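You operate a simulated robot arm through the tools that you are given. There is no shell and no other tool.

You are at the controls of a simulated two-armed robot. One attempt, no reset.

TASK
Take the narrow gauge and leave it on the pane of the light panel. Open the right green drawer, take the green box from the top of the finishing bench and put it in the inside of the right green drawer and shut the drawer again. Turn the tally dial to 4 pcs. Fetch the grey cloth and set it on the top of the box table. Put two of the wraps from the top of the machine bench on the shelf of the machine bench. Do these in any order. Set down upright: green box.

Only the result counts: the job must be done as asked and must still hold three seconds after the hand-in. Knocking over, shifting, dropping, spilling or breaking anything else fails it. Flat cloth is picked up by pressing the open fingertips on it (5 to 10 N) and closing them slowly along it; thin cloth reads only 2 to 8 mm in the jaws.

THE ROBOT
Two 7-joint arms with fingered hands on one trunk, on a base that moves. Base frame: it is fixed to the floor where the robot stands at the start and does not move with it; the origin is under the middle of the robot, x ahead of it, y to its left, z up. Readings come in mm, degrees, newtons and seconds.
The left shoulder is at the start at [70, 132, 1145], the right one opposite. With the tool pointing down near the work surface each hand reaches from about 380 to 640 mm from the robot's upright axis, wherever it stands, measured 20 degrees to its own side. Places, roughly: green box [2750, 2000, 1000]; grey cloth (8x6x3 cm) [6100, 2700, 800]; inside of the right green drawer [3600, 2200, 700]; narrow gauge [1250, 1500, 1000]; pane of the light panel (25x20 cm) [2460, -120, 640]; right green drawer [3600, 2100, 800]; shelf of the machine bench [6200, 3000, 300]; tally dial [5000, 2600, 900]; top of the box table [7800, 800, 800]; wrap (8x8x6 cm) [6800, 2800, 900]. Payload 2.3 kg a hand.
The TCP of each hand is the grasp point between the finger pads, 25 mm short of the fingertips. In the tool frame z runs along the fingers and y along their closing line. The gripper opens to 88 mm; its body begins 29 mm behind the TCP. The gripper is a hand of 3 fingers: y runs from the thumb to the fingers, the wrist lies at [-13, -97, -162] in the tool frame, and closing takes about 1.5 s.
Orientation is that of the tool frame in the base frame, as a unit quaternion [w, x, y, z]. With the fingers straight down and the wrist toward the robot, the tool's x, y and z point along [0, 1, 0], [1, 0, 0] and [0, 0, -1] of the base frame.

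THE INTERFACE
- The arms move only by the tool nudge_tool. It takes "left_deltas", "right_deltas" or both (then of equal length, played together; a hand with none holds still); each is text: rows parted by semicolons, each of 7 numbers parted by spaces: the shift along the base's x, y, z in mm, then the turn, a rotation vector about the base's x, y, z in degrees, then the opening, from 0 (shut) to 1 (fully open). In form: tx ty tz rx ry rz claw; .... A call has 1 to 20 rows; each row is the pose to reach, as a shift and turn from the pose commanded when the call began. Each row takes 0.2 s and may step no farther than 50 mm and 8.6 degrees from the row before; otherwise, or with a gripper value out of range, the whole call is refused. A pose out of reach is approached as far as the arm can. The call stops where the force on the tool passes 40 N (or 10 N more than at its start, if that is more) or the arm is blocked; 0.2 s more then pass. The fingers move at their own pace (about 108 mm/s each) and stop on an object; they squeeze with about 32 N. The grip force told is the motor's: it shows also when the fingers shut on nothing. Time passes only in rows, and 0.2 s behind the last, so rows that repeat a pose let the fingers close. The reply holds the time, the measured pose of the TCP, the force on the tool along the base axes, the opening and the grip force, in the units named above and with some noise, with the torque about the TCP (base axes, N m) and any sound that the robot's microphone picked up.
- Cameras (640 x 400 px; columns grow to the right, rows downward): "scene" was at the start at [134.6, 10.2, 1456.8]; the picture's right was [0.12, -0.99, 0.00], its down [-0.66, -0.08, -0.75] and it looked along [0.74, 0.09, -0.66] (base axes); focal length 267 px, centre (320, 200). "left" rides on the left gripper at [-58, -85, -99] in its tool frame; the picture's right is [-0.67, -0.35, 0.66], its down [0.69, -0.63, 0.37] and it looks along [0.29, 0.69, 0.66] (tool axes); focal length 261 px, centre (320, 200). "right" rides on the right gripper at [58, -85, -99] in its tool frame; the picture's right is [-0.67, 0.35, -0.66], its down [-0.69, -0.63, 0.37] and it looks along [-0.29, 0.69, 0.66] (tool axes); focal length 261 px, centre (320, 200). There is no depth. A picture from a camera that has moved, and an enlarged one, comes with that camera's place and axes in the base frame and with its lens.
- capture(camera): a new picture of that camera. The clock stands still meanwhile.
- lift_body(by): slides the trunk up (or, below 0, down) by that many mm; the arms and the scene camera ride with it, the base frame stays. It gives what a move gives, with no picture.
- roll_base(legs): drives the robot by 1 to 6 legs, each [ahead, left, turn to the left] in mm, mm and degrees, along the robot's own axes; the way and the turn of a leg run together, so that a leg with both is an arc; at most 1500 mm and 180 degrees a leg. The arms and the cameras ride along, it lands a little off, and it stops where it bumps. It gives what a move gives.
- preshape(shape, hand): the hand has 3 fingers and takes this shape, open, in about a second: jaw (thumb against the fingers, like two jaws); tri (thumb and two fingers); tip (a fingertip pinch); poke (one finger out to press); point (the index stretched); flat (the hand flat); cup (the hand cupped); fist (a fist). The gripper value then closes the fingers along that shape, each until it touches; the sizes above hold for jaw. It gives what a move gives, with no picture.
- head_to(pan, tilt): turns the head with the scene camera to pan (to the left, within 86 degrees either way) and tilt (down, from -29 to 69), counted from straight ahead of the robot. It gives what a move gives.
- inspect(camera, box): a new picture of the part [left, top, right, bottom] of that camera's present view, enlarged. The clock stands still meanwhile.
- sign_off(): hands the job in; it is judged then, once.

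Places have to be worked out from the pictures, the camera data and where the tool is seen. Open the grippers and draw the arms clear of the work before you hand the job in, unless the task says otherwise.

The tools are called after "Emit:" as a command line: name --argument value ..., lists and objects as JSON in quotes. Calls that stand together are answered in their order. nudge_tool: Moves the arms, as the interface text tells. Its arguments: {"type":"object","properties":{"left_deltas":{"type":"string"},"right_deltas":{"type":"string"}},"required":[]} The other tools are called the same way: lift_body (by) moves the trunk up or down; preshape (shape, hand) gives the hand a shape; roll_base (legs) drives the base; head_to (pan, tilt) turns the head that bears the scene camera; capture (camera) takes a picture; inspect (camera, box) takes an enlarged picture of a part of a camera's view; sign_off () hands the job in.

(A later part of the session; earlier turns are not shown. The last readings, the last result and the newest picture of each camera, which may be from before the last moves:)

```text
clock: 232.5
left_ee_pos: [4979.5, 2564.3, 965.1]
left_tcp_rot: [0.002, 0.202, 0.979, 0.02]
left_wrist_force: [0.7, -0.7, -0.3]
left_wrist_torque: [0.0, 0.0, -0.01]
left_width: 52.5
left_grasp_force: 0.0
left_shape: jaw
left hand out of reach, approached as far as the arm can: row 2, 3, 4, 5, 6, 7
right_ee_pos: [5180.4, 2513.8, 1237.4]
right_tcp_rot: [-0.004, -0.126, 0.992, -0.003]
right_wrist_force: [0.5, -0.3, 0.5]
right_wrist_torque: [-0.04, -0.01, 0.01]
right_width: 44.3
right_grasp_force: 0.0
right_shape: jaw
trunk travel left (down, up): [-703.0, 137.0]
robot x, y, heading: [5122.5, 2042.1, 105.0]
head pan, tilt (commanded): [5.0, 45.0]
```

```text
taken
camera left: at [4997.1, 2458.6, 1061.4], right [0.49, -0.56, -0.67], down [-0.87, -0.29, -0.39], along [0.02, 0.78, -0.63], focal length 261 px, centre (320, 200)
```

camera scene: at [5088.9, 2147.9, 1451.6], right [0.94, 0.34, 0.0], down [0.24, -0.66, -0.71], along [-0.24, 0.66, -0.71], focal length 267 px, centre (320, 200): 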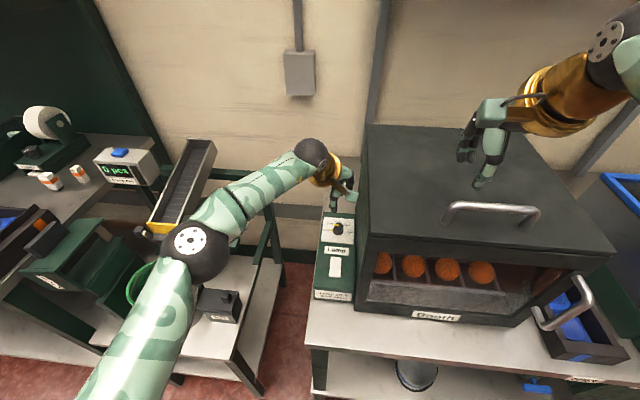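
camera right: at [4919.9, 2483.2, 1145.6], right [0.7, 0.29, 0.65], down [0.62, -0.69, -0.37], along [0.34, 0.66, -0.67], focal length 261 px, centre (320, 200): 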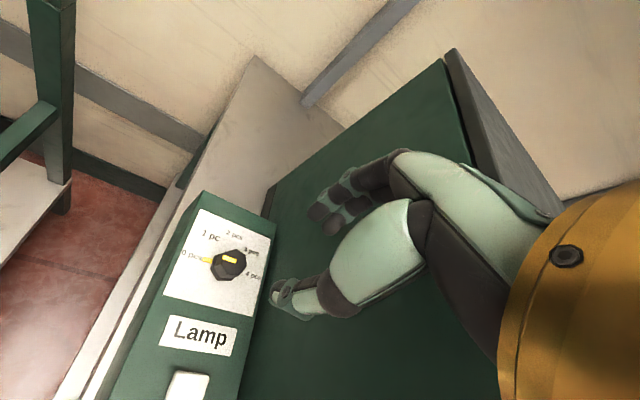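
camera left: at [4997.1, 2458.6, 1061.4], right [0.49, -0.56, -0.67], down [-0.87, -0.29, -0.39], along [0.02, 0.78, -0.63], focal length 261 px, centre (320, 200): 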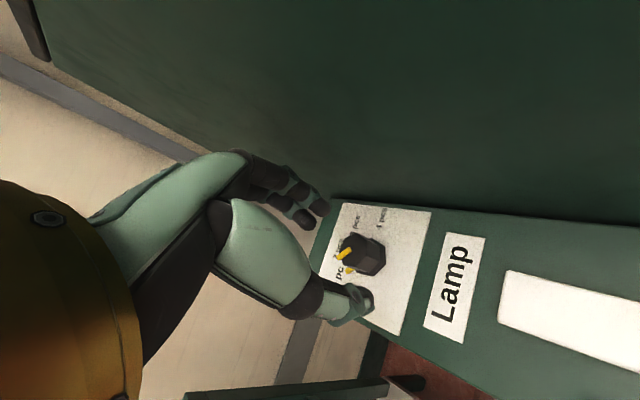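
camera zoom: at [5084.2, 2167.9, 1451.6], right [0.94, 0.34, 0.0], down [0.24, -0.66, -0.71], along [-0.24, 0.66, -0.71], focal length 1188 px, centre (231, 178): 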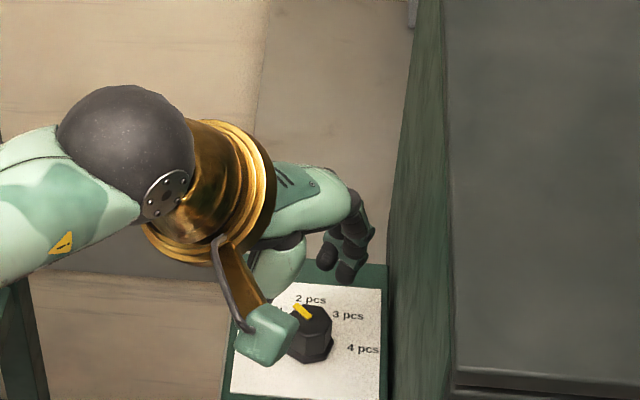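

The knob turned somewhat. I zoom to read the pointer.

Emit:
inspect --camera "left" --box '[310, 190, 438, 310]'

Emit:
inspect --camera "scene" --box '[340, 210, 380, 245]'

```text
3.33 times, centred on (374, 250) of left
camera zoom: at [4997.1, 2458.6, 1061.4], right [0.49, -0.56, -0.67], down [-0.87, -0.29, -0.39], along [0.02, 0.78, -0.63], focal length 869 px, centre (140, 33)
```

zoom: 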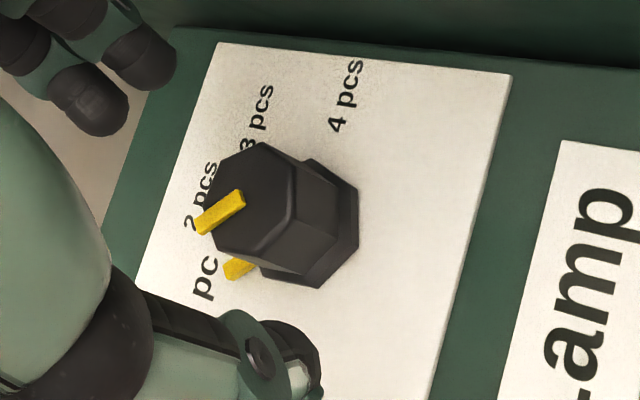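

```text
11.43 times, centred on (360, 228) of scene
camera zoom: at [5084.2, 2167.9, 1451.6], right [0.94, 0.34, 0.0], down [0.24, -0.66, -0.71], along [-0.24, 0.66, -0.71], focal length 3056 px, centre (-137, -114)
```

zoom: 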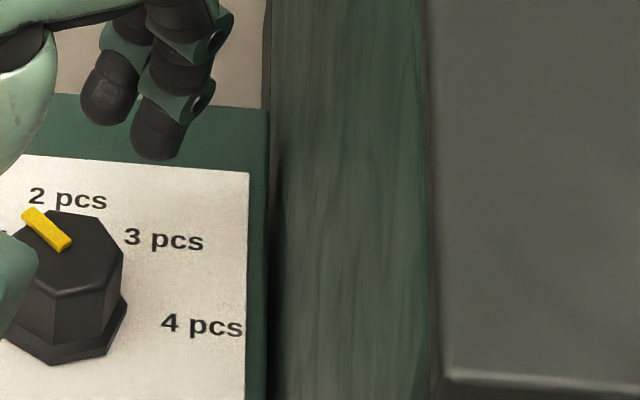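

The dial now reads 1 pc, so it clicks between marks. The arm limits me here; before moving closer I want to know my base's footprint, so I look down along my sides.

Emit:
head_to --pan -80 --tilt 69

Emit:
capture --camera "scene"

Emit:
head_to --pan 0 --tilt 69

Emit:
capture --camera "scene"

```text
clock: 234.1
left_ee_pos: [4979.4, 2564.9, 965.5]
left_tcp_rot: [0.002, 0.202, 0.979, 0.02]
left_wrist_force: [-0.6, -0.6, 0.8]
left_wrist_torque: [-0.04, 0.03, 0.04]
left_width: 52.7
left_grasp_force: 0.0
left_shape: jaw
right_ee_pos: [5180.5, 2515.8, 1237.7]
right_tcp_rot: [-0.004, -0.126, 0.992, -0.004]
right_wrist_force: [0.4, 0.7, -0.2]
right_wrist_torque: [0.01, 0.0, 0.0]
right_width: 44.2
right_grasp_force: 0.1
right_shape: jaw
trunk travel left (down, up): [-703.0, 137.0]
robot x, y, heading: [5125.5, 2044.0, 105.0]
head pan, tilt (commanded): [-80.0, 68.8]
```

```text
taken
camera scene: at [5162.4, 2115.7, 1422.7], right [0.42, -0.91, 0.0], down [-0.84, -0.39, -0.36], along [0.33, 0.15, -0.93], focal length 267 px, centre (320, 200)
```

scene: 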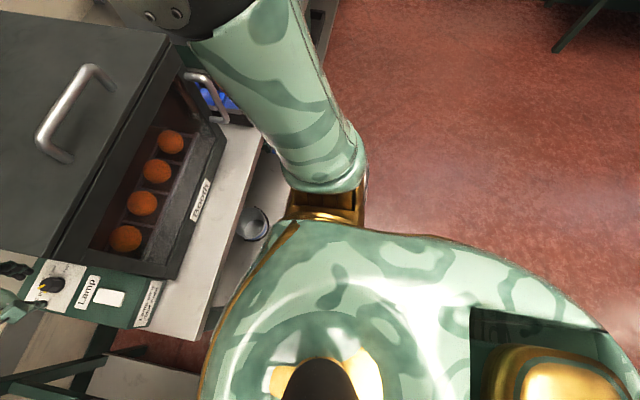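

```text
clock: 235.6
left_ee_pos: [4979.1, 2564.3, 965.1]
left_tcp_rot: [0.002, 0.201, 0.979, 0.021]
left_wrist_force: [-0.9, -0.4, 0.1]
left_wrist_torque: [0.02, 0.0, 0.01]
left_width: 52.4
left_grasp_force: 0.1
left_shape: jaw
right_ee_pos: [5180.5, 2515.1, 1237.2]
right_tcp_rot: [-0.004, -0.126, 0.992, -0.004]
right_wrist_force: [0.1, 0.2, -0.2]
right_wrist_torque: [-0.02, -0.03, -0.01]
right_width: 44.3
right_grasp_force: 0.1
right_shape: jaw
trunk travel left (down, up): [-703.0, 137.0]
robot x, y, heading: [5123.6, 2041.3, 104.9]
head pan, tilt (commanded): [0.0, 68.8]
```

```text
taken
camera scene: at [5097.4, 2146.1, 1422.7], right [0.97, 0.26, 0.0], down [0.24, -0.9, -0.36], along [-0.09, 0.35, -0.93], focal length 267 px, centre (320, 200)
```

scene: 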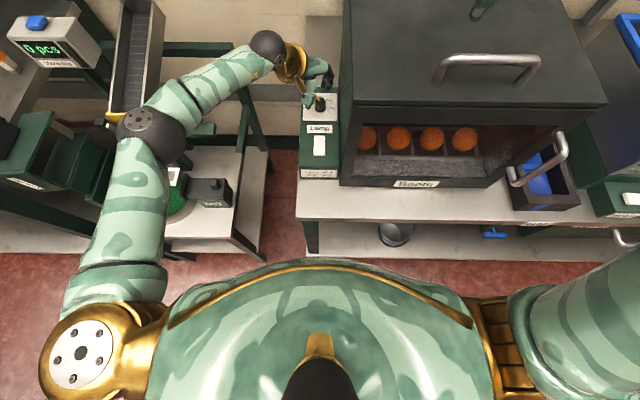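

I test the yaw range in free air with the hand pulled back 80 mm.

Emit:
nudge_tool --left_deltas "5 -20 10 0 0 0 0.6; 10 -40 20 0 0 -7 0.6; 15 -60 30 0 0 -14 0.6; 20 -78 30 0 0 -21 0.6; 20 -78 30 0 0 -28 0.6; 20 -78 30 0 0 -36 0.6; 20 -78 30 0 0 -36 0.6"

Emit:
capture --camera "scene"

```text
clock: 237.2
left_ee_pos: [5019.7, 2463.0, 996.3]
left_tcp_rot: [0.069, 0.349, 0.934, -0.014]
left_wrist_force: [-0.7, 0.8, 0.4]
left_wrist_torque: [0.02, 0.01, -0.02]
left_width: 52.8
left_grasp_force: 0.0
left_shape: jaw
left hand out of reach, approached as far as the arm can: row 3, 4, 5, 6, 7
right_ee_pos: [5180.7, 2515.3, 1235.7]
right_tcp_rot: [-0.004, -0.126, 0.992, -0.005]
right_wrist_force: [-0.6, 0.2, 0.3]
right_wrist_torque: [-0.02, 0.03, 0.02]
right_width: 44.4
right_grasp_force: 0.1
right_shape: jaw
trunk travel left (down, up): [-703.0, 137.0]
robot x, y, heading: [5125.3, 2044.5, 104.8]
head pan, tilt (commanded): [0.0, 68.8]
```

```text
taken
camera scene: at [5097.8, 2147.0, 1422.6], right [0.97, 0.26, 0.0], down [0.24, -0.9, -0.36], along [-0.09, 0.35, -0.93], focal length 267 px, centre (320, 200)
```

scene: 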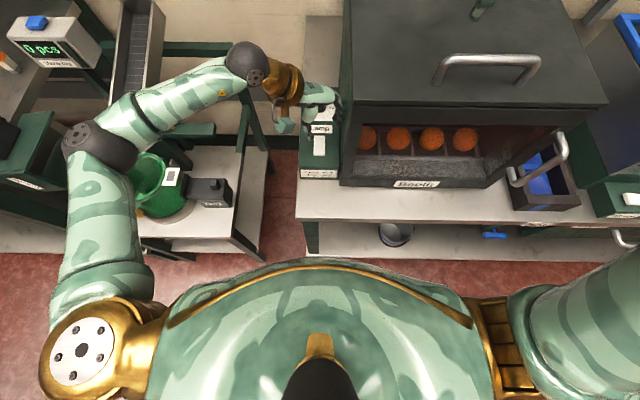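

The yaw limit depends on my heading, so I'll turn the base ~25° clockwise in place. First I bring the left hand back to its home pose (restoring its orientation).

Emit:
nudge_tool --left_deltas "-20 -15 31 0.1 1.1 7 0.6; -40 -30 62 0.2 2.1 14 0.6; -60 -50 94 0.2 3.2 21 0.6; -79 -70 126 0.3 4.2 28 0.6; -99 -90 157 0.4 5.3 35 0.6; -119 -112 188 0.5 6.3 42 0.6; -138 -133 220 0.5 7.4 49 0.6; -158 -153 251 0.6 8.4 56 0.6; -158 -153 251 0.6 8.4 56 0.6"

Emit:
head_to --pan 0 --tilt 45

Emit:
capture --camera "scene"

```text
clock: 239.2
left_ee_pos: [4859.2, 2310.7, 1247.5]
left_tcp_rot: [-0.002, -0.132, 0.991, 0.002]
left_wrist_force: [0.1, 0.7, 0.3]
left_wrist_torque: [0.01, 0.0, 0.03]
left_width: 52.8
left_grasp_force: 0.1
left_shape: jaw
right_ee_pos: [5179.8, 2514.8, 1236.3]
right_tcp_rot: [-0.004, -0.126, 0.992, -0.004]
right_wrist_force: [-0.2, 0.6, 0.7]
right_wrist_torque: [0.0, 0.02, 0.0]
right_width: 44.5
right_grasp_force: 0.1
right_shape: jaw
trunk travel left (down, up): [-703.0, 137.0]
robot x, y, heading: [5124.4, 2045.0, 104.8]
head pan, tilt (commanded): [0.0, 68.8]
```

```text
clock: 240.1
left_ee_pos: [4860.2, 2310.8, 1246.4]
left_tcp_rot: [-0.002, -0.131, 0.991, 0.001]
left_wrist_force: [0.3, 0.1, 1.1]
left_wrist_torque: [-0.01, 0.02, -0.03]
left_width: 52.8
left_grasp_force: 0.0
left_shape: jaw
right_ee_pos: [5180.0, 2514.3, 1236.3]
right_tcp_rot: [-0.003, -0.126, 0.992, -0.004]
right_wrist_force: [1.0, -0.7, 0.2]
right_wrist_torque: [-0.01, -0.05, 0.01]
right_width: 44.4
right_grasp_force: 0.0
right_shape: jaw
trunk travel left (down, up): [-703.0, 137.0]
robot x, y, heading: [5124.5, 2042.9, 105.1]
head pan, tilt (commanded): [0.0, 45.0]
```

```text
taken
camera scene: at [5090.8, 2170.3, 1451.5], right [0.97, 0.26, 0.0], down [0.18, -0.68, -0.71], along [-0.18, 0.68, -0.71], focal length 267 px, centre (320, 200)
```

scene: 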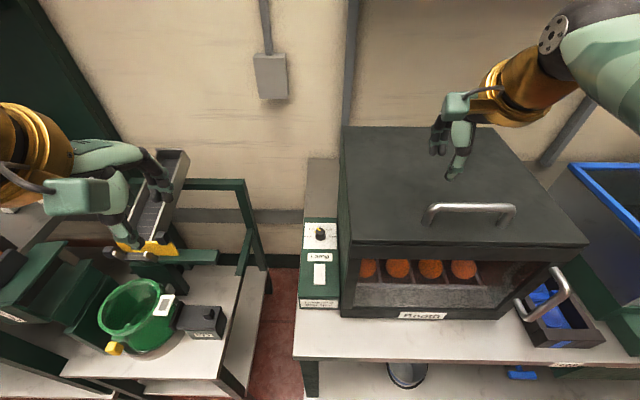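

I shift 37 mm left, 10 mm ahead and turn 28° clockwise in place.

Emit:
roll_base --legs '[[10, 37, 0], [0, 0, -28]]'

Emit:
head_to --pan 25 --tilt 48

Emit:
capture --camera "scene"

Emit:
capture --camera "left"

```text
clock: 242.3
left_ee_pos: [4975.6, 2401.2, 1246.1]
left_tcp_rot: [0.0, 0.109, 0.994, 0.001]
left_wrist_force: [-0.1, 0.0, -0.2]
left_wrist_torque: [0.0, 0.01, 0.0]
left_width: 52.5
left_grasp_force: 0.0
left_shape: jaw
right_ee_pos: [5353.5, 2434.8, 1237.3]
right_tcp_rot: [-0.004, 0.114, 0.993, -0.003]
right_wrist_force: [0.3, 0.2, 0.3]
right_wrist_torque: [0.01, 0.0, 0.0]
right_width: 44.2
right_grasp_force: 0.0
right_shape: jaw
trunk travel left (down, up): [-703.0, 137.0]
robot x, y, heading: [5083.8, 2045.3, 77.5]
head pan, tilt (commanded): [0.0, 45.0]
```

```text
clock: 243.2
left_ee_pos: [4976.6, 2403.2, 1246.2]
left_tcp_rot: [0.0, 0.109, 0.994, 0.002]
left_wrist_force: [0.5, 0.3, -0.1]
left_wrist_torque: [0.0, 0.02, 0.0]
left_width: 52.7
left_grasp_force: 0.0
left_shape: jaw
right_ee_pos: [5353.6, 2433.9, 1236.8]
right_tcp_rot: [-0.005, 0.114, 0.993, -0.003]
right_wrist_force: [-0.4, 0.1, 0.3]
right_wrist_torque: [0.0, -0.01, 0.01]
right_width: 44.5
right_grasp_force: 0.0
right_shape: jaw
trunk travel left (down, up): [-703.0, 137.0]
robot x, y, heading: [5084.6, 2044.0, 77.2]
head pan, tilt (commanded): [25.0, 48.0]
```

```text
taken
camera scene: at [5081.0, 2169.6, 1447.4], right [0.98, 0.21, 0.0], down [0.16, -0.73, -0.67], along [-0.14, 0.65, -0.74], focal length 267 px, centre (320, 200)
```

scene: 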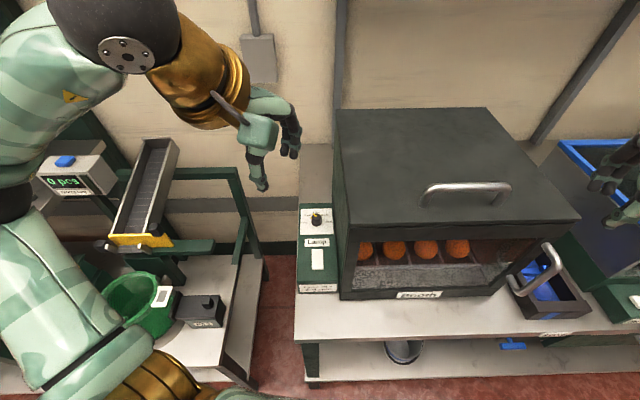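

```text
taken
camera left: at [5013.5, 2305.5, 1345.7], right [0.58, -0.48, -0.66], down [-0.81, -0.47, -0.37], along [-0.13, 0.74, -0.66], focal length 261 px, centre (320, 200)
```

left: 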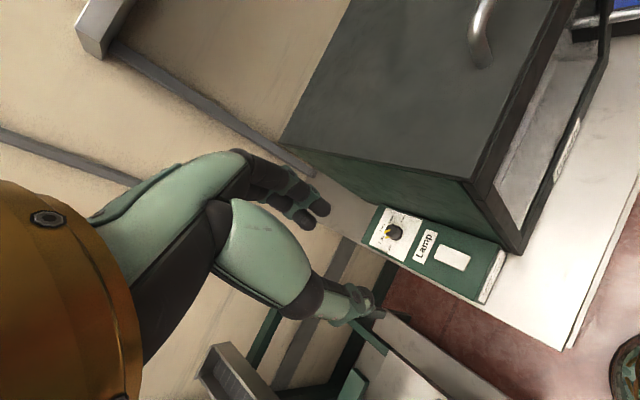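

I bring the left hand above the knob at z≈990, yawed ~22° from the bench normal.

Emit:
nudge_tool --left_deltas "0 22 -20 0 0 1 0.5; 1 45 -45 0 0 2 0.5; 1 68 -75 0 0 3 0.5; 2 92 -110 0 0 4 0.5; 2 115 -145 0 0 5 0.5; 3 138 -180 0 0 5.5 0.5; 3 160 -218 0 0 5.5 0.5; 4 177 -256 0 0 5.5 0.5; 4 177 -256 0 0 5.5 0.5"

Emit:
inspect --camera "left" --box '[300, 190, 460, 325]'

Emit:
capture --camera "scene"

```text
clock: 245.2
left_ee_pos: [4980.8, 2580.0, 989.3]
left_tcp_rot: [-0.001, 0.062, 0.998, 0.002]
left_wrist_force: [0.3, 0.6, -0.5]
left_wrist_torque: [-0.01, -0.05, -0.01]
left_width: 44.6
left_grasp_force: 0.0
left_shape: jaw
right_ee_pos: [5355.1, 2433.4, 1236.4]
right_tcp_rot: [-0.004, 0.114, 0.993, -0.003]
right_wrist_force: [0.0, 0.4, -0.2]
right_wrist_torque: [-0.01, -0.04, -0.02]
right_width: 44.3
right_grasp_force: 0.0
right_shape: jaw
trunk travel left (down, up): [-703.0, 137.0]
robot x, y, heading: [5085.1, 2042.8, 77.8]
head pan, tilt (commanded): [25.0, 48.0]
```

```text
2.96 times, centred on (380, 258) of left
camera zoom: at [5028.1, 2487.4, 1088.6], right [0.62, -0.42, -0.66], down [-0.76, -0.54, -0.37], along [-0.2, 0.73, -0.66], focal length 772 px, centre (142, 30)
```

zoom: 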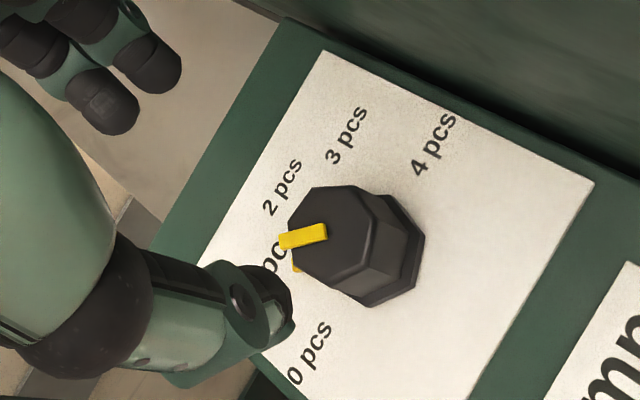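

```text
taken
camera scene: at [5080.7, 2169.1, 1447.4], right [0.98, 0.21, 0.0], down [0.16, -0.73, -0.67], along [-0.14, 0.65, -0.74], focal length 267 px, centre (320, 200)
```

scene: 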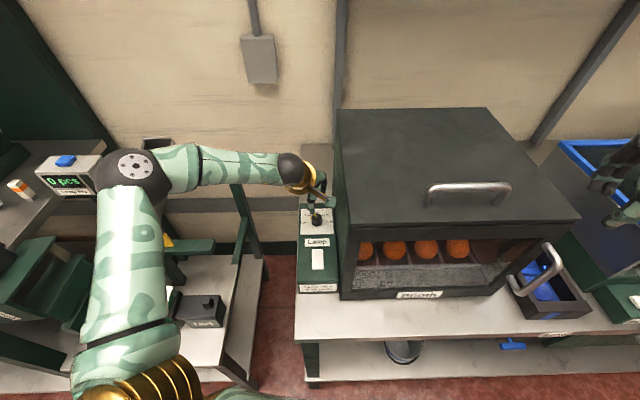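

Dial reads 1 pc; knob centre (4980, 2579) is right below the TCP. I descend and close.

Emit:
nudge_tool --left_deltas "-1 -1 -17 0 0 0 0.5; -1 -1 -34 0 0 0 0.5; -1 -1 -51 0 0 0 0.5; -1 -1 -62 0 0 0 0.5; -1 -1 -68 0 0 0 0.5; -1 -1 -68 0 0 0 0.4; -1 -1 -68 0 0 0 0.3; -1 -1 -68 0 0 0 0.2; -1 -1 -68 0 0 0 0.1; -1 -1 -68 0 0 0 0; -1 -1 -68 0 0 0 0; -1 -1 -68 0 0 0 0"

Emit:
capture --camera "left"

```text
clock: 247.8
left_ee_pos: [4978.9, 2578.7, 922.6]
left_tcp_rot: [-0.001, 0.06, 0.998, 0.002]
left_wrist_force: [-1.4, -0.5, -0.1]
left_wrist_torque: [0.08, 0.04, 0.0]
left_width: 18.5
left_grasp_force: 32.3
left_shape: jaw
right_ee_pos: [5352.5, 2434.4, 1236.1]
right_tcp_rot: [-0.004, 0.115, 0.993, -0.003]
right_wrist_force: [0.6, 0.5, 0.2]
right_wrist_torque: [0.0, 0.03, -0.03]
right_width: 44.3
right_grasp_force: 0.1
right_shape: jaw
trunk travel left (down, up): [-703.0, 137.0]
robot x, y, heading: [5085.3, 2044.9, 77.6]
head pan, tilt (commanded): [25.0, 48.0]
```

```text
taken
camera left: at [5024.9, 2486.6, 1021.6], right [0.62, -0.42, -0.66], down [-0.76, -0.54, -0.37], along [-0.2, 0.73, -0.66], focal length 261 px, centre (320, 200)
```

left: 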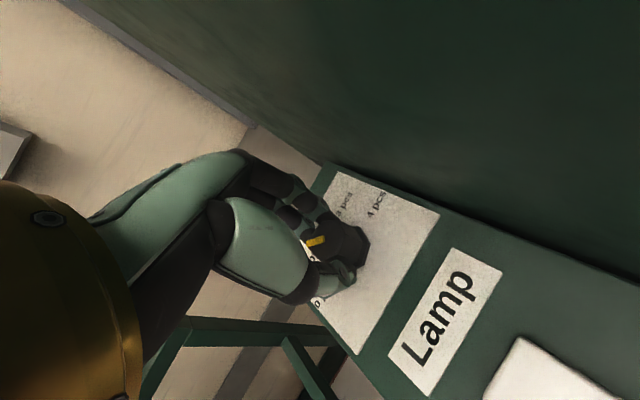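

Gripped (18.5 mm, 32 N). I turn clockwise by up to 45° in 5.6° steps.

Emit:
nudge_tool --left_deltas "0 0 0 0 0 -6 0; 0 0 0 0 0 -12 0; 0 0 0 0 0 -18 0; 0 0 0 0 0 -24 0; 0 0 0 0 0 -30 0; 0 0 0 0 0 -36 0; 0 0 0 0 0 -42 0; 0 0 0 0 0 -42 0"

Emit:
capture --camera "left"

Emit:
inspect --camera "scene" --box '[260, 150, 380, 250]'

```text
clock: 249.6
left_ee_pos: [4978.6, 2579.6, 922.5]
left_tcp_rot: [0.001, 0.414, 0.91, 0.002]
left_wrist_force: [1.9, 7.8, 4.7]
left_wrist_torque: [0.31, -0.2, -0.01]
left_width: 18.1
left_grasp_force: 32.4
left_shape: jaw
right_ee_pos: [5354.4, 2436.0, 1236.7]
right_tcp_rot: [-0.005, 0.114, 0.993, -0.004]
right_wrist_force: [-0.6, 0.4, 0.7]
right_wrist_torque: [0.0, -0.02, 0.02]
right_width: 44.4
right_grasp_force: 0.0
right_shape: jaw
trunk travel left (down, up): [-703.0, 137.0]
robot x, y, heading: [5085.2, 2044.5, 77.6]
head pan, tilt (commanded): [25.0, 48.0]
```

```text
taken
camera left: at [4952.8, 2479.6, 1021.4], right [0.18, -0.73, -0.66], down [-0.92, 0.11, -0.37], along [0.34, 0.67, -0.66], focal length 261 px, centre (320, 200)
```

left: 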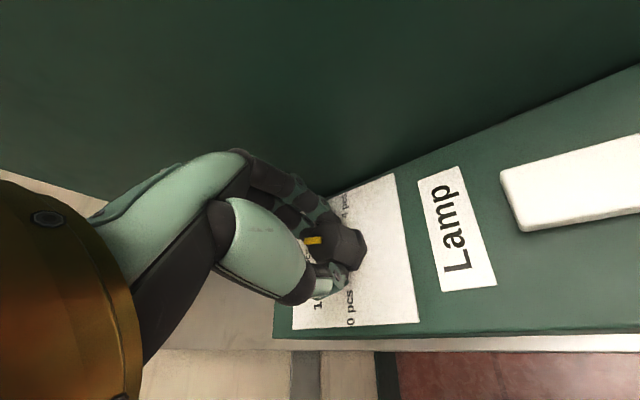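

```text
4.00 times, centred on (320, 200) of scene
camera zoom: at [5081.8, 2171.8, 1447.2], right [0.98, 0.21, 0.0], down [0.16, -0.73, -0.67], along [-0.14, 0.65, -0.74], focal length 1069 px, centre (320, 200)
```

zoom: 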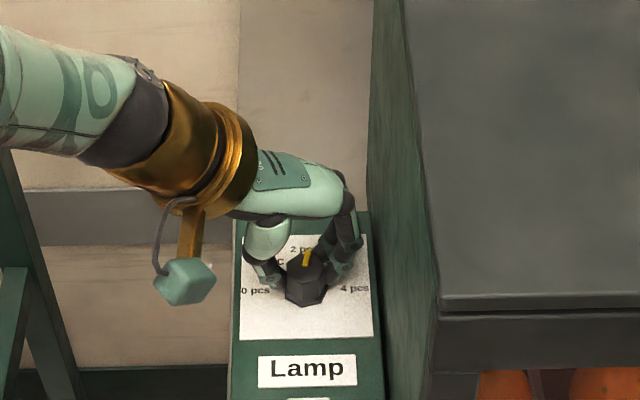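

The knob followed and now points at 2 pcs. I open, rise 40 mm, rotate back 42°, and check.

Emit:
nudge_tool --left_deltas "0 0 0 0 0 0 0.3; 0 0 0 0 0 0 0.5; 0 0 0 0 0 0 0.5; 0 0 20 0 0 0 0.5; 0 0 40 0 0 0 0.5; 0 0 40 0 0 7 0.5; 0 0 40 0 0 14 0.5; 0 0 40 0 0 21 0.5; 0 0 40 0 0 28 0.5; 0 0 40 0 0 35 0.5; 0 0 40 0 0 42 0.5; 0 0 40 0 0 42 0.5"

Emit:
inspect --camera "left" --box '[280, 190, 440, 325]'

```text
clock: 252.2
left_ee_pos: [4978.8, 2578.2, 963.2]
left_tcp_rot: [0.0, 0.06, 0.998, 0.002]
left_wrist_force: [0.5, 0.0, 0.1]
left_wrist_torque: [0.0, 0.01, 0.01]
left_width: 43.8
left_grasp_force: 0.1
left_shape: jaw
right_ee_pos: [5354.5, 2433.8, 1236.5]
right_tcp_rot: [-0.004, 0.114, 0.993, -0.003]
right_wrist_force: [0.0, -0.3, -0.9]
right_wrist_torque: [-0.02, -0.03, 0.01]
right_width: 44.3
right_grasp_force: 0.1
right_shape: jaw
trunk travel left (down, up): [-703.0, 137.0]
robot x, y, heading: [5086.6, 2043.8, 77.3]
head pan, tilt (commanded): [25.0, 48.0]
```

```text
2.96 times, centred on (360, 258) of left
camera zoom: at [5025.5, 2485.9, 1062.1], right [0.62, -0.42, -0.66], down [-0.76, -0.54, -0.37], along [-0.2, 0.73, -0.66], focal length 772 px, centre (202, 30)
```

zoom: 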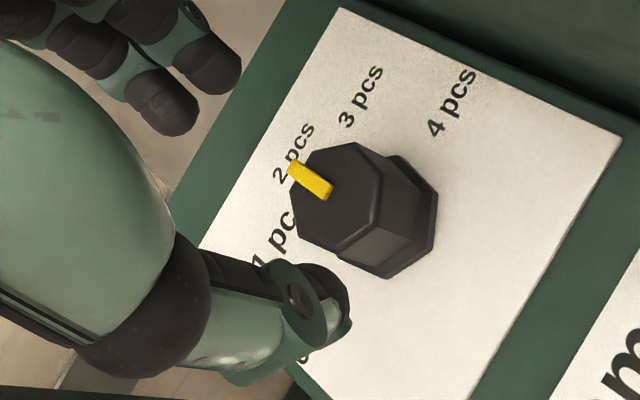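

Dial reads 2 pcs. I repeat: lower, close, and turn another 43°.

Emit:
nudge_tool --left_deltas "0.5 0.5 -20 0 0 0 0.5; 0.5 0.5 -40 0 0 0 0.5; 0.5 0.5 -40 0 0 0 0.4; 0.5 0.5 -40 0 0 0 0.3; 0.5 0.5 -40 0 0 0 0.2; 0.5 0.5 -40 0 0 0 0.1; 0.5 0.5 -40 0 0 0 0; 0.5 0.5 -40 0 0 0 0; 0.5 0.5 -40 0 0 -6 0; 0.5 0.5 -40 0 0 -12 0; 0.5 0.5 -40 0 0 -18 0; 0.5 0.5 -40 0 0 -24 0; 0.5 0.5 -40 0 0 -31 0; 0.5 0.5 -40 0 0 -37 0; 0.5 0.5 -40 0 0 -43 0; 0.5 0.5 -40 0 0 -43 0"

Emit:
inspect --camera "scene" --box '[260, 150, 380, 250]'

```text
clock: 255.6
left_ee_pos: [4980.2, 2578.7, 923.7]
left_tcp_rot: [-0.001, 0.423, 0.906, 0.002]
left_wrist_force: [1.3, 4.3, 6.6]
left_wrist_torque: [0.19, -0.17, 0.05]
left_width: 19.5
left_grasp_force: 32.1
left_shape: jaw
right_ee_pos: [5354.1, 2434.0, 1235.6]
right_tcp_rot: [-0.004, 0.115, 0.993, -0.003]
right_wrist_force: [-0.6, 0.9, -0.6]
right_wrist_torque: [0.0, 0.0, -0.03]
right_width: 44.4
right_grasp_force: 0.1
right_shape: jaw
trunk travel left (down, up): [-703.0, 137.0]
robot x, y, heading: [5087.1, 2047.4, 77.3]
head pan, tilt (commanded): [25.0, 48.0]
```

```text
4.00 times, centred on (320, 200) of scene
camera zoom: at [5082.0, 2169.6, 1447.4], right [0.98, 0.21, 0.0], down [0.16, -0.73, -0.67], along [-0.14, 0.65, -0.74], focal length 1069 px, centre (320, 200)
```

zoom: 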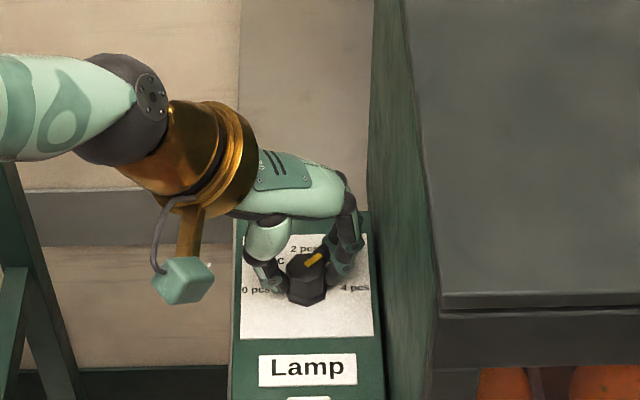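

Pointer now at 3 pcs. I release, rise, rotate back and look.

Emit:
nudge_tool --left_deltas "0 0 0 0 0 0 0.3; 0 0 0 0 0 0 0.5; 0 0 0 0 0 0 0.5; 0 0 20 0 0 0 0.5; 0 0 40 0 0 0 0.5; 0 0 40 0 0 7 0.5; 0 0 40 0 0 14 0.5; 0 0 40 0 0 21 0.5; 0 0 40 0 0 28 0.5; 0 0 40 0 0 36 0.5; 0 0 40 0 0 43 0.5; 0 0 40 0 0 43 0.5"

Emit:
inspect --camera "left" --box '[280, 190, 440, 325]'

```text
clock: 258.2
left_ee_pos: [4979.5, 2578.4, 962.2]
left_tcp_rot: [0.001, 0.06, 0.998, 0.001]
left_wrist_force: [0.2, 0.0, 0.1]
left_wrist_torque: [0.0, 0.0, 0.02]
left_width: 43.5
left_grasp_force: 0.0
left_shape: jaw
right_ee_pos: [5354.3, 2434.8, 1236.2]
right_tcp_rot: [-0.003, 0.114, 0.993, -0.003]
right_wrist_force: [0.7, -0.1, 0.0]
right_wrist_torque: [0.02, 0.02, 0.0]
right_width: 44.6
right_grasp_force: 0.0
right_shape: jaw
trunk travel left (down, up): [-703.0, 137.0]
robot x, y, heading: [5085.9, 2040.8, 77.2]
head pan, tilt (commanded): [25.0, 48.0]
```

```text
2.96 times, centred on (360, 258) of left
camera zoom: at [5025.8, 2486.7, 1061.7], right [0.62, -0.42, -0.66], down [-0.76, -0.54, -0.37], along [-0.2, 0.73, -0.66], focal length 772 px, centre (202, 30)
```

zoom: 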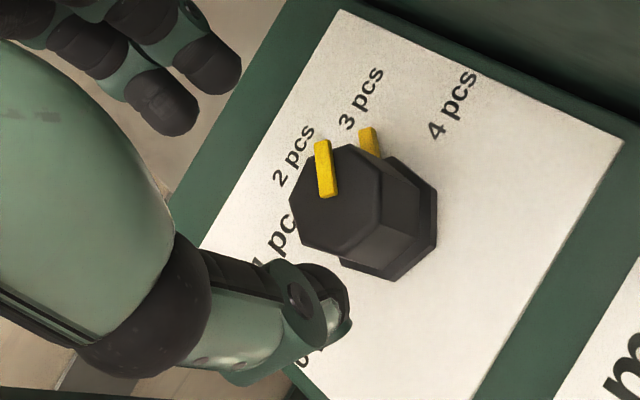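

Base pointer is at 3 pcs. One more 45° step.

Emit:
nudge_tool --left_deltas "0 0.5 -20 0 0 0 0.5; 0 0.5 -40 0 0 0 0.5; 0 0.5 -40 0 0 0 0.4; 0 0.5 -40 0 0 0 0.3; 0 0.5 -40 0 0 0 0.2; 0 0.5 -40 0 0 0 0.1; 0 0.5 -40 0 0 0 0; 0 0.5 -40 0 0 0 0; 0 0.5 -40 0 0 -6 0; 0 0.5 -40 0 0 -12 0; 0 0.5 -40 0 0 -18 0; 0 0.5 -40 0 0 -24 0; 0 0.5 -40 0 0 -31 0; 0 0.5 -40 0 0 -38 0; 0 0.5 -40 0 0 -45 0; 0 0.5 -40 0 0 -45 0"

Emit:
inspect --camera "scene" --box '[260, 150, 380, 250]'

```text
clock: 261.6
left_ee_pos: [4979.4, 2582.1, 922.4]
left_tcp_rot: [0.001, 0.439, 0.899, 0.002]
left_wrist_force: [1.4, 4.7, 1.0]
left_wrist_torque: [0.2, -0.12, 0.07]
left_width: 19.7
left_grasp_force: 32.0
left_shape: jaw
right_ee_pos: [5354.1, 2436.7, 1236.0]
right_tcp_rot: [-0.004, 0.114, 0.993, -0.003]
right_wrist_force: [-0.1, -0.6, -0.6]
right_wrist_torque: [-0.01, 0.01, -0.04]
right_width: 44.2
right_grasp_force: 0.1
right_shape: jaw
trunk travel left (down, up): [-703.0, 137.0]
robot x, y, heading: [5086.1, 2045.8, 77.6]
head pan, tilt (commanded): [25.0, 48.0]
```

```text
4.00 times, centred on (320, 200) of scene
camera zoom: at [5081.3, 2171.8, 1447.2], right [0.98, 0.21, 0.0], down [0.16, -0.73, -0.67], along [-0.14, 0.65, -0.74], focal length 1069 px, centre (320, 200)
```

zoom: 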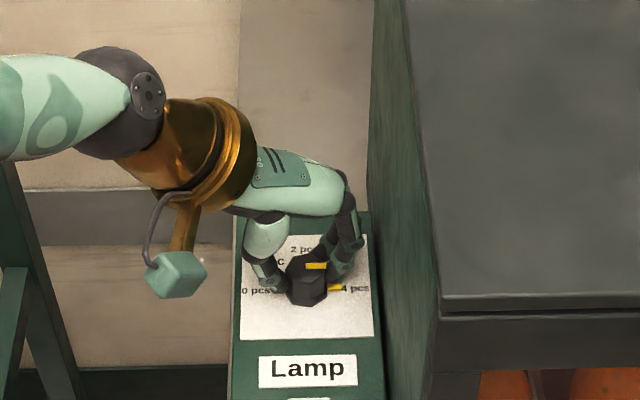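

The pointer now lies at 4 pcs. I release, rise and look once more.

Emit:
nudge_tool --left_deltas "0 0 0 0 0 0 0.3; 0 0 0 0 0 0 0.5; 0 0 0 0 0 0 0.5; 0 0 20 0 0 0 0.5; 0 0 40 0 0 0 0.5; 0 0 60 0 0 7 0.5; 0 0 70 0 0 14 0.5; 0 0 70 0 0 21 0.5; 0 0 70 0 0 28 0.5; 0 0 70 0 0 36 0.5; 0 0 70 0 0 44 0.5; 0 0 70 0 0 44 0.5"

Emit:
inspect --camera "left" --box '[280, 190, 460, 345]'

Emit:
inspect --camera "scene" --box '[290, 190, 350, 240]'

```text
clock: 264.2
left_ee_pos: [4979.5, 2579.6, 992.0]
left_tcp_rot: [0.0, 0.069, 0.998, 0.003]
left_wrist_force: [0.3, 0.2, -0.1]
left_wrist_torque: [0.0, 0.0, 0.0]
left_width: 43.7
left_grasp_force: 0.1
left_shape: jaw
right_ee_pos: [5353.4, 2434.7, 1236.5]
right_tcp_rot: [-0.004, 0.115, 0.993, -0.003]
right_wrist_force: [-0.1, 0.0, 0.7]
right_wrist_torque: [0.0, 0.02, 0.02]
right_width: 44.5
right_grasp_force: 0.0
right_shape: jaw
trunk travel left (down, up): [-703.0, 137.0]
robot x, y, heading: [5088.1, 2039.5, 77.3]
head pan, tilt (commanded): [25.0, 48.0]
```

```text
2.58 times, centred on (370, 268) of left
camera zoom: at [5024.4, 2486.0, 1091.8], right [0.62, -0.43, -0.66], down [-0.77, -0.53, -0.37], along [-0.19, 0.73, -0.66], focal length 673 px, centre (191, 26)
```

zoom: 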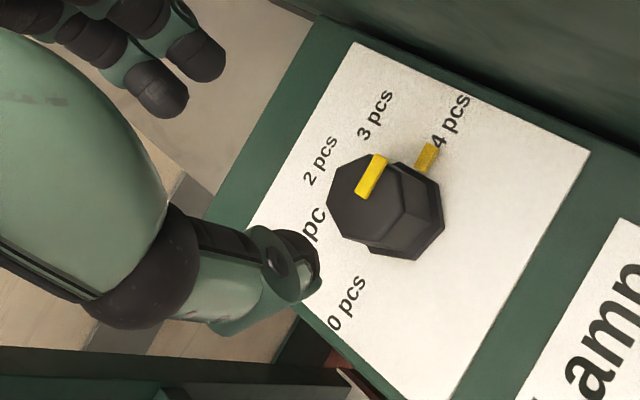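

```text
8.00 times, centred on (320, 215) of scene
camera zoom: at [5080.4, 2169.8, 1447.4], right [0.98, 0.21, 0.0], down [0.16, -0.73, -0.67], along [-0.14, 0.65, -0.74], focal length 2139 px, centre (320, 80)
```

zoom: 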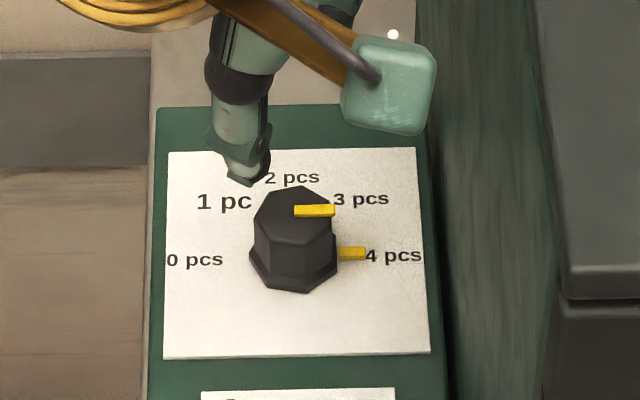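

The dial reads 4 pcs. I retract the left hand and back away from the bench, then square up again.

Emit:
nudge_tool --left_deltas "0 -10 40 0 0 -1 0.6; -1 -30 75 0 0 -2 0.8; -1 -55 110 0 0 -3 1; -2 -80 145 0 0 -4 1; -2 -105 180 0 0 -5 1; -3 -130 210 0 0 -6 1; -3 -155 235 0 0 -6.5 1; -4 -177 256 0 0 -6.5 1"

Emit:
roll_base --legs '[[-300, 0, 0], [0, 0, 27.7]]'

Emit:
head_to --pan -50 --tilt 28

Emit:
capture --camera "scene"

```text
clock: 266.0
left_ee_pos: [4946.1, 2452.0, 1268.8]
left_tcp_rot: [-0.001, 0.127, 0.992, 0.0]
left_wrist_force: [0.1, 0.3, -0.2]
left_wrist_torque: [-0.01, -0.02, 0.0]
left_width: 87.9
left_grasp_force: 0.1
left_shape: jaw
left hand out of reach, approached as far as the arm can: row 4, 5, 6, 7, 8
right_ee_pos: [5355.9, 2433.2, 1237.3]
right_tcp_rot: [-0.005, 0.115, 0.993, -0.004]
right_wrist_force: [0.5, 0.1, 0.3]
right_wrist_torque: [-0.04, 0.03, 0.02]
right_width: 44.3
right_grasp_force: 0.0
right_shape: jaw
trunk travel left (down, up): [-703.0, 137.0]
robot x, y, heading: [5082.7, 2039.9, 77.4]
head pan, tilt (commanded): [25.0, 48.0]
```

```text
clock: 269.5
left_ee_pos: [4704.2, 2046.3, 1268.6]
left_tcp_rot: [0.0, -0.116, 0.993, 0.001]
left_wrist_force: [-0.5, 0.1, 0.3]
left_wrist_torque: [0.02, 0.0, -0.02]
left_width: 87.9
left_grasp_force: 0.1
left_shape: jaw
right_ee_pos: [5075.6, 2220.1, 1236.9]
right_tcp_rot: [-0.004, -0.127, 0.992, -0.005]
right_wrist_force: [-0.1, 0.5, -0.6]
right_wrist_torque: [-0.01, 0.0, -0.01]
right_width: 44.2
right_grasp_force: 0.1
right_shape: jaw
trunk travel left (down, up): [-703.0, 137.0]
robot x, y, heading: [5018.7, 1744.6, 105.2]
head pan, tilt (commanded): [25.0, 48.0]
```

```text
clock: 270.9
left_ee_pos: [4703.2, 2046.7, 1269.4]
left_tcp_rot: [0.0, -0.116, 0.993, 0.001]
left_wrist_force: [0.1, -0.4, -0.1]
left_wrist_torque: [-0.02, 0.02, 0.01]
left_width: 88.0
left_grasp_force: 0.1
left_shape: jaw
right_ee_pos: [5075.2, 2220.5, 1235.6]
right_tcp_rot: [-0.004, -0.128, 0.992, -0.005]
right_wrist_force: [-0.3, 0.0, -0.1]
right_wrist_torque: [0.01, -0.03, 0.0]
right_width: 44.1
right_grasp_force: 0.0
right_shape: jaw
trunk travel left (down, up): [-703.0, 137.0]
robot x, y, heading: [5023.9, 1750.5, 104.9]
head pan, tilt (commanded): [-50.0, 28.0]
```

```text
taken
camera scene: at [5059.2, 1872.1, 1477.3], right [0.82, -0.57, 0.0], down [-0.27, -0.39, -0.88], along [0.5, 0.72, -0.47], focal length 267 px, centre (320, 200)
```

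scene: 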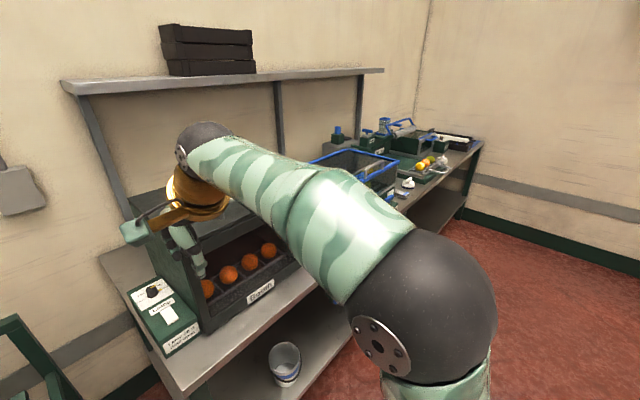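

Now I move further along the bench row to find the grey cloth and the wraps.

Emit:
roll_base --legs '[[-230, 0, 0], [0, -1150, 0]]'

Emit:
head_to --pan 0 --tilt 35

Emit:
capture --camera "scene"

```text
clock: 278.2
left_ee_pos: [5897.5, 2118.8, 1268.4]
left_tcp_rot: [0.0, -0.103, 0.995, 0.001]
left_wrist_force: [0.0, -1.6, -0.5]
left_wrist_torque: [-0.05, -0.01, 0.0]
left_width: 87.8
left_grasp_force: 0.0
left_shape: jaw
right_ee_pos: [6273.1, 2283.2, 1236.3]
right_tcp_rot: [-0.003, -0.115, 0.993, -0.004]
right_wrist_force: [0.6, 0.1, -0.9]
right_wrist_torque: [0.02, 0.0, -0.04]
right_width: 44.3
right_grasp_force: 0.0
right_shape: jaw
trunk travel left (down, up): [-703.0, 137.0]
robot x, y, heading: [6207.5, 1820.4, 103.7]
head pan, tilt (commanded): [-50.0, 28.0]
```

```text
clock: 279.4
left_ee_pos: [5898.1, 2119.5, 1269.4]
left_tcp_rot: [0.0, -0.104, 0.995, 0.001]
left_wrist_force: [0.1, 0.8, -0.4]
left_wrist_torque: [0.0, -0.02, 0.0]
left_width: 88.0
left_grasp_force: 0.1
left_shape: jaw
right_ee_pos: [6272.3, 2283.9, 1236.5]
right_tcp_rot: [-0.004, -0.116, 0.993, -0.004]
right_wrist_force: [0.2, 0.7, -0.8]
right_wrist_torque: [-0.02, -0.01, -0.04]
right_width: 44.3
right_grasp_force: 0.0
right_shape: jaw
trunk travel left (down, up): [-703.0, 137.0]
robot x, y, heading: [6205.5, 1813.8, 103.8]
head pan, tilt (commanded): [0.0, 35.0]
```

```text
taken
camera scene: at [6174.8, 1948.9, 1466.4], right [0.97, 0.24, 0.0], down [0.14, -0.56, -0.82], along [-0.19, 0.8, -0.57], focal length 267 px, centre (320, 200)
```

scene: 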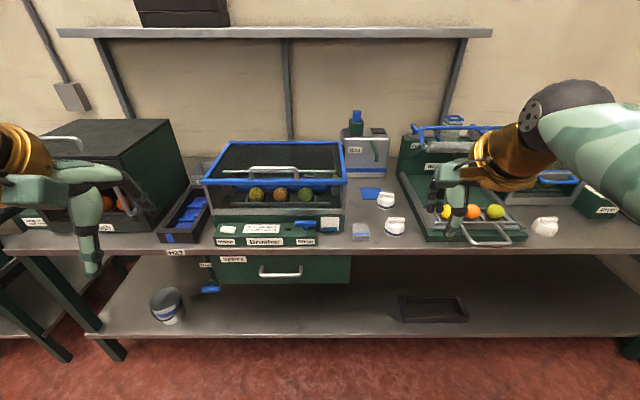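

I zoom in on the bench items here: white bundles and a grey folded piece are visible.

Emit:
inspect --camera "scene" --box '[330, 170, 430, 250]'

Emit:
inspect --camera "scene" --box '[400, 110, 640, 260]'

Emit:
inspect --camera "scene" --box '[200, 130, 360, 260]'

```text
5.00 times, centred on (380, 210) of scene
camera zoom: at [6174.8, 1948.9, 1466.4], right [0.97, 0.24, 0.0], down [0.14, -0.56, -0.82], along [-0.19, 0.8, -0.57], focal length 1337 px, centre (20, 150)
```

zoom: 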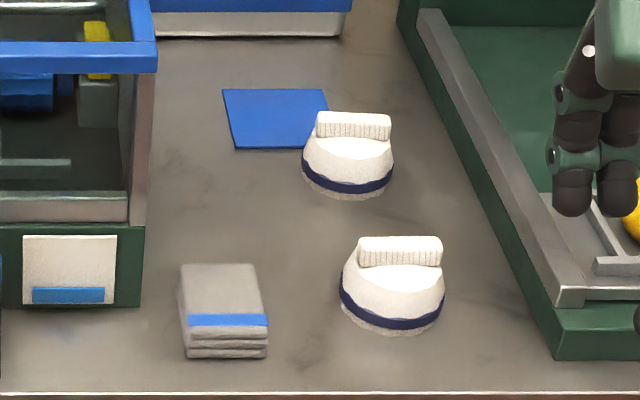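

```text
2.67 times, centred on (520, 185) of scene
camera zoom: at [6174.8, 1948.9, 1466.4], right [0.97, 0.24, 0.0], down [0.14, -0.56, -0.82], along [-0.19, 0.8, -0.57], focal length 713 px, centre (-213, 240)
```

zoom: 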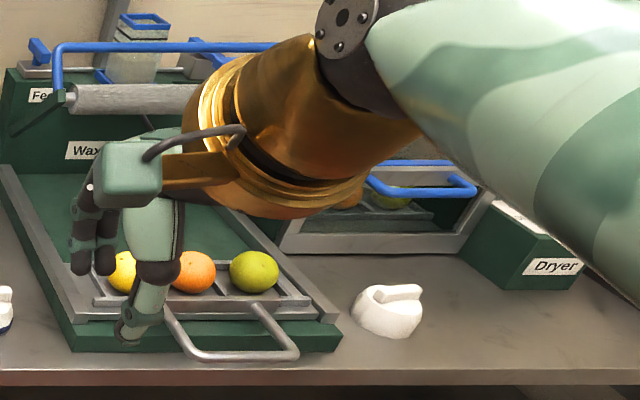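

```text
3.08 times, centred on (280, 195) of scene
camera zoom: at [6174.8, 1948.9, 1466.4], right [0.97, 0.24, 0.0], down [0.14, -0.56, -0.82], along [-0.19, 0.8, -0.57], focal length 823 px, centre (443, 215)
```

zoom: 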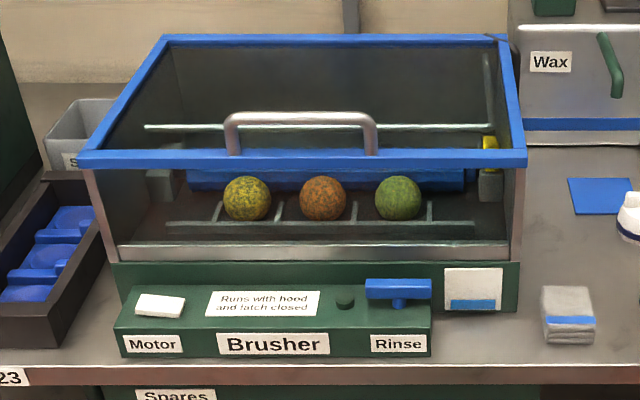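

The grey folded cloth is at about (6151, 2676). The listed wrap position (6800, 2800) lies further right, so I move right for a full view.

Emit:
roll_base --legs '[[0, 0, 1.2], [0, -480, 0]]'

Emit:
head_to --pan -5 --tilt 35

Emit:
capture --camera "scene"

```text
clock: 282.5
left_ee_pos: [6348.6, 2234.7, 1268.9]
left_tcp_rot: [0.0, -0.114, 0.993, 0.001]
left_wrist_force: [0.1, 0.2, 0.2]
left_wrist_torque: [0.01, 0.01, 0.0]
left_width: 87.9
left_grasp_force: 0.0
left_shape: jaw
right_ee_pos: [6720.6, 2408.1, 1236.8]
right_tcp_rot: [-0.003, -0.127, 0.992, -0.005]
right_wrist_force: [0.4, 0.8, 0.8]
right_wrist_torque: [-0.03, 0.01, -0.01]
right_width: 44.5
right_grasp_force: 0.1
right_shape: jaw
trunk travel left (down, up): [-703.0, 137.0]
robot x, y, heading: [6667.8, 1937.4, 104.9]
head pan, tilt (commanded): [0.0, 35.0]
```

```text
clock: 283.2
left_ee_pos: [6350.6, 2234.7, 1268.7]
left_tcp_rot: [0.0, -0.115, 0.993, 0.001]
left_wrist_force: [-0.7, 0.5, -0.1]
left_wrist_torque: [-0.02, 0.03, -0.01]
left_width: 88.1
left_grasp_force: 0.0
left_shape: jaw
right_ee_pos: [6722.1, 2408.2, 1236.7]
right_tcp_rot: [-0.003, -0.127, 0.992, -0.004]
right_wrist_force: [0.2, 0.2, -0.3]
right_wrist_torque: [0.03, 0.01, 0.01]
right_width: 44.2
right_grasp_force: 0.0
right_shape: jaw
trunk travel left (down, up): [-703.0, 137.0]
robot x, y, heading: [6668.6, 1935.8, 105.0]
head pan, tilt (commanded): [-5.0, 35.0]
```

```text
taken
camera scene: at [6638.2, 2072.5, 1466.4], right [0.98, 0.17, 0.0], down [0.1, -0.56, -0.82], along [-0.14, 0.81, -0.57], focal length 267 px, centre (320, 200)
```

scene: 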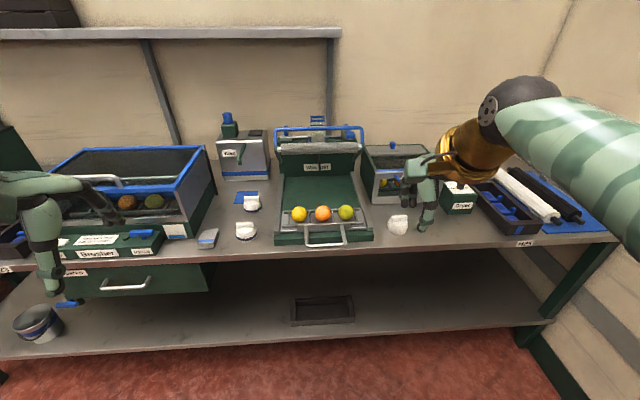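

Emit:
inspect --camera "scene" --box '[180, 170, 440, 260]'

Emit:
capture --camera "right"

```text
2.46 times, centred on (310, 215) of scene
camera zoom: at [6638.2, 2072.5, 1466.4], right [0.98, 0.17, 0.0], down [0.1, -0.56, -0.82], along [-0.14, 0.81, -0.57], focal length 658 px, centre (345, 163)
```

zoom: 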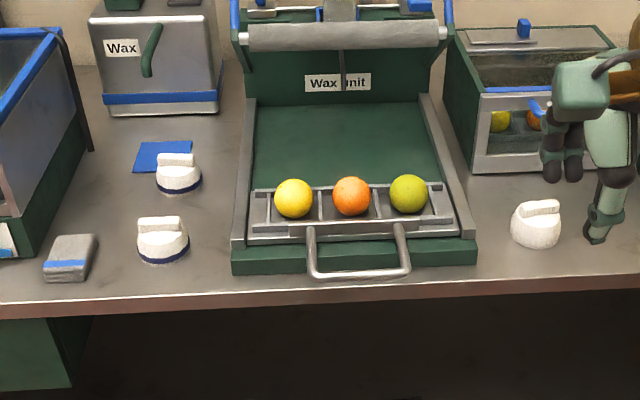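

```text
taken
camera right: at [6687.7, 2312.2, 1335.5], right [0.56, 0.51, 0.65], down [0.82, -0.44, -0.37], along [0.1, 0.74, -0.67], focal length 261 px, centre (320, 200)
```

right: 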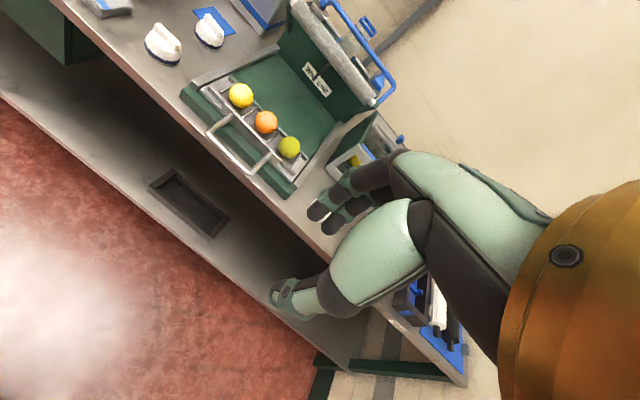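

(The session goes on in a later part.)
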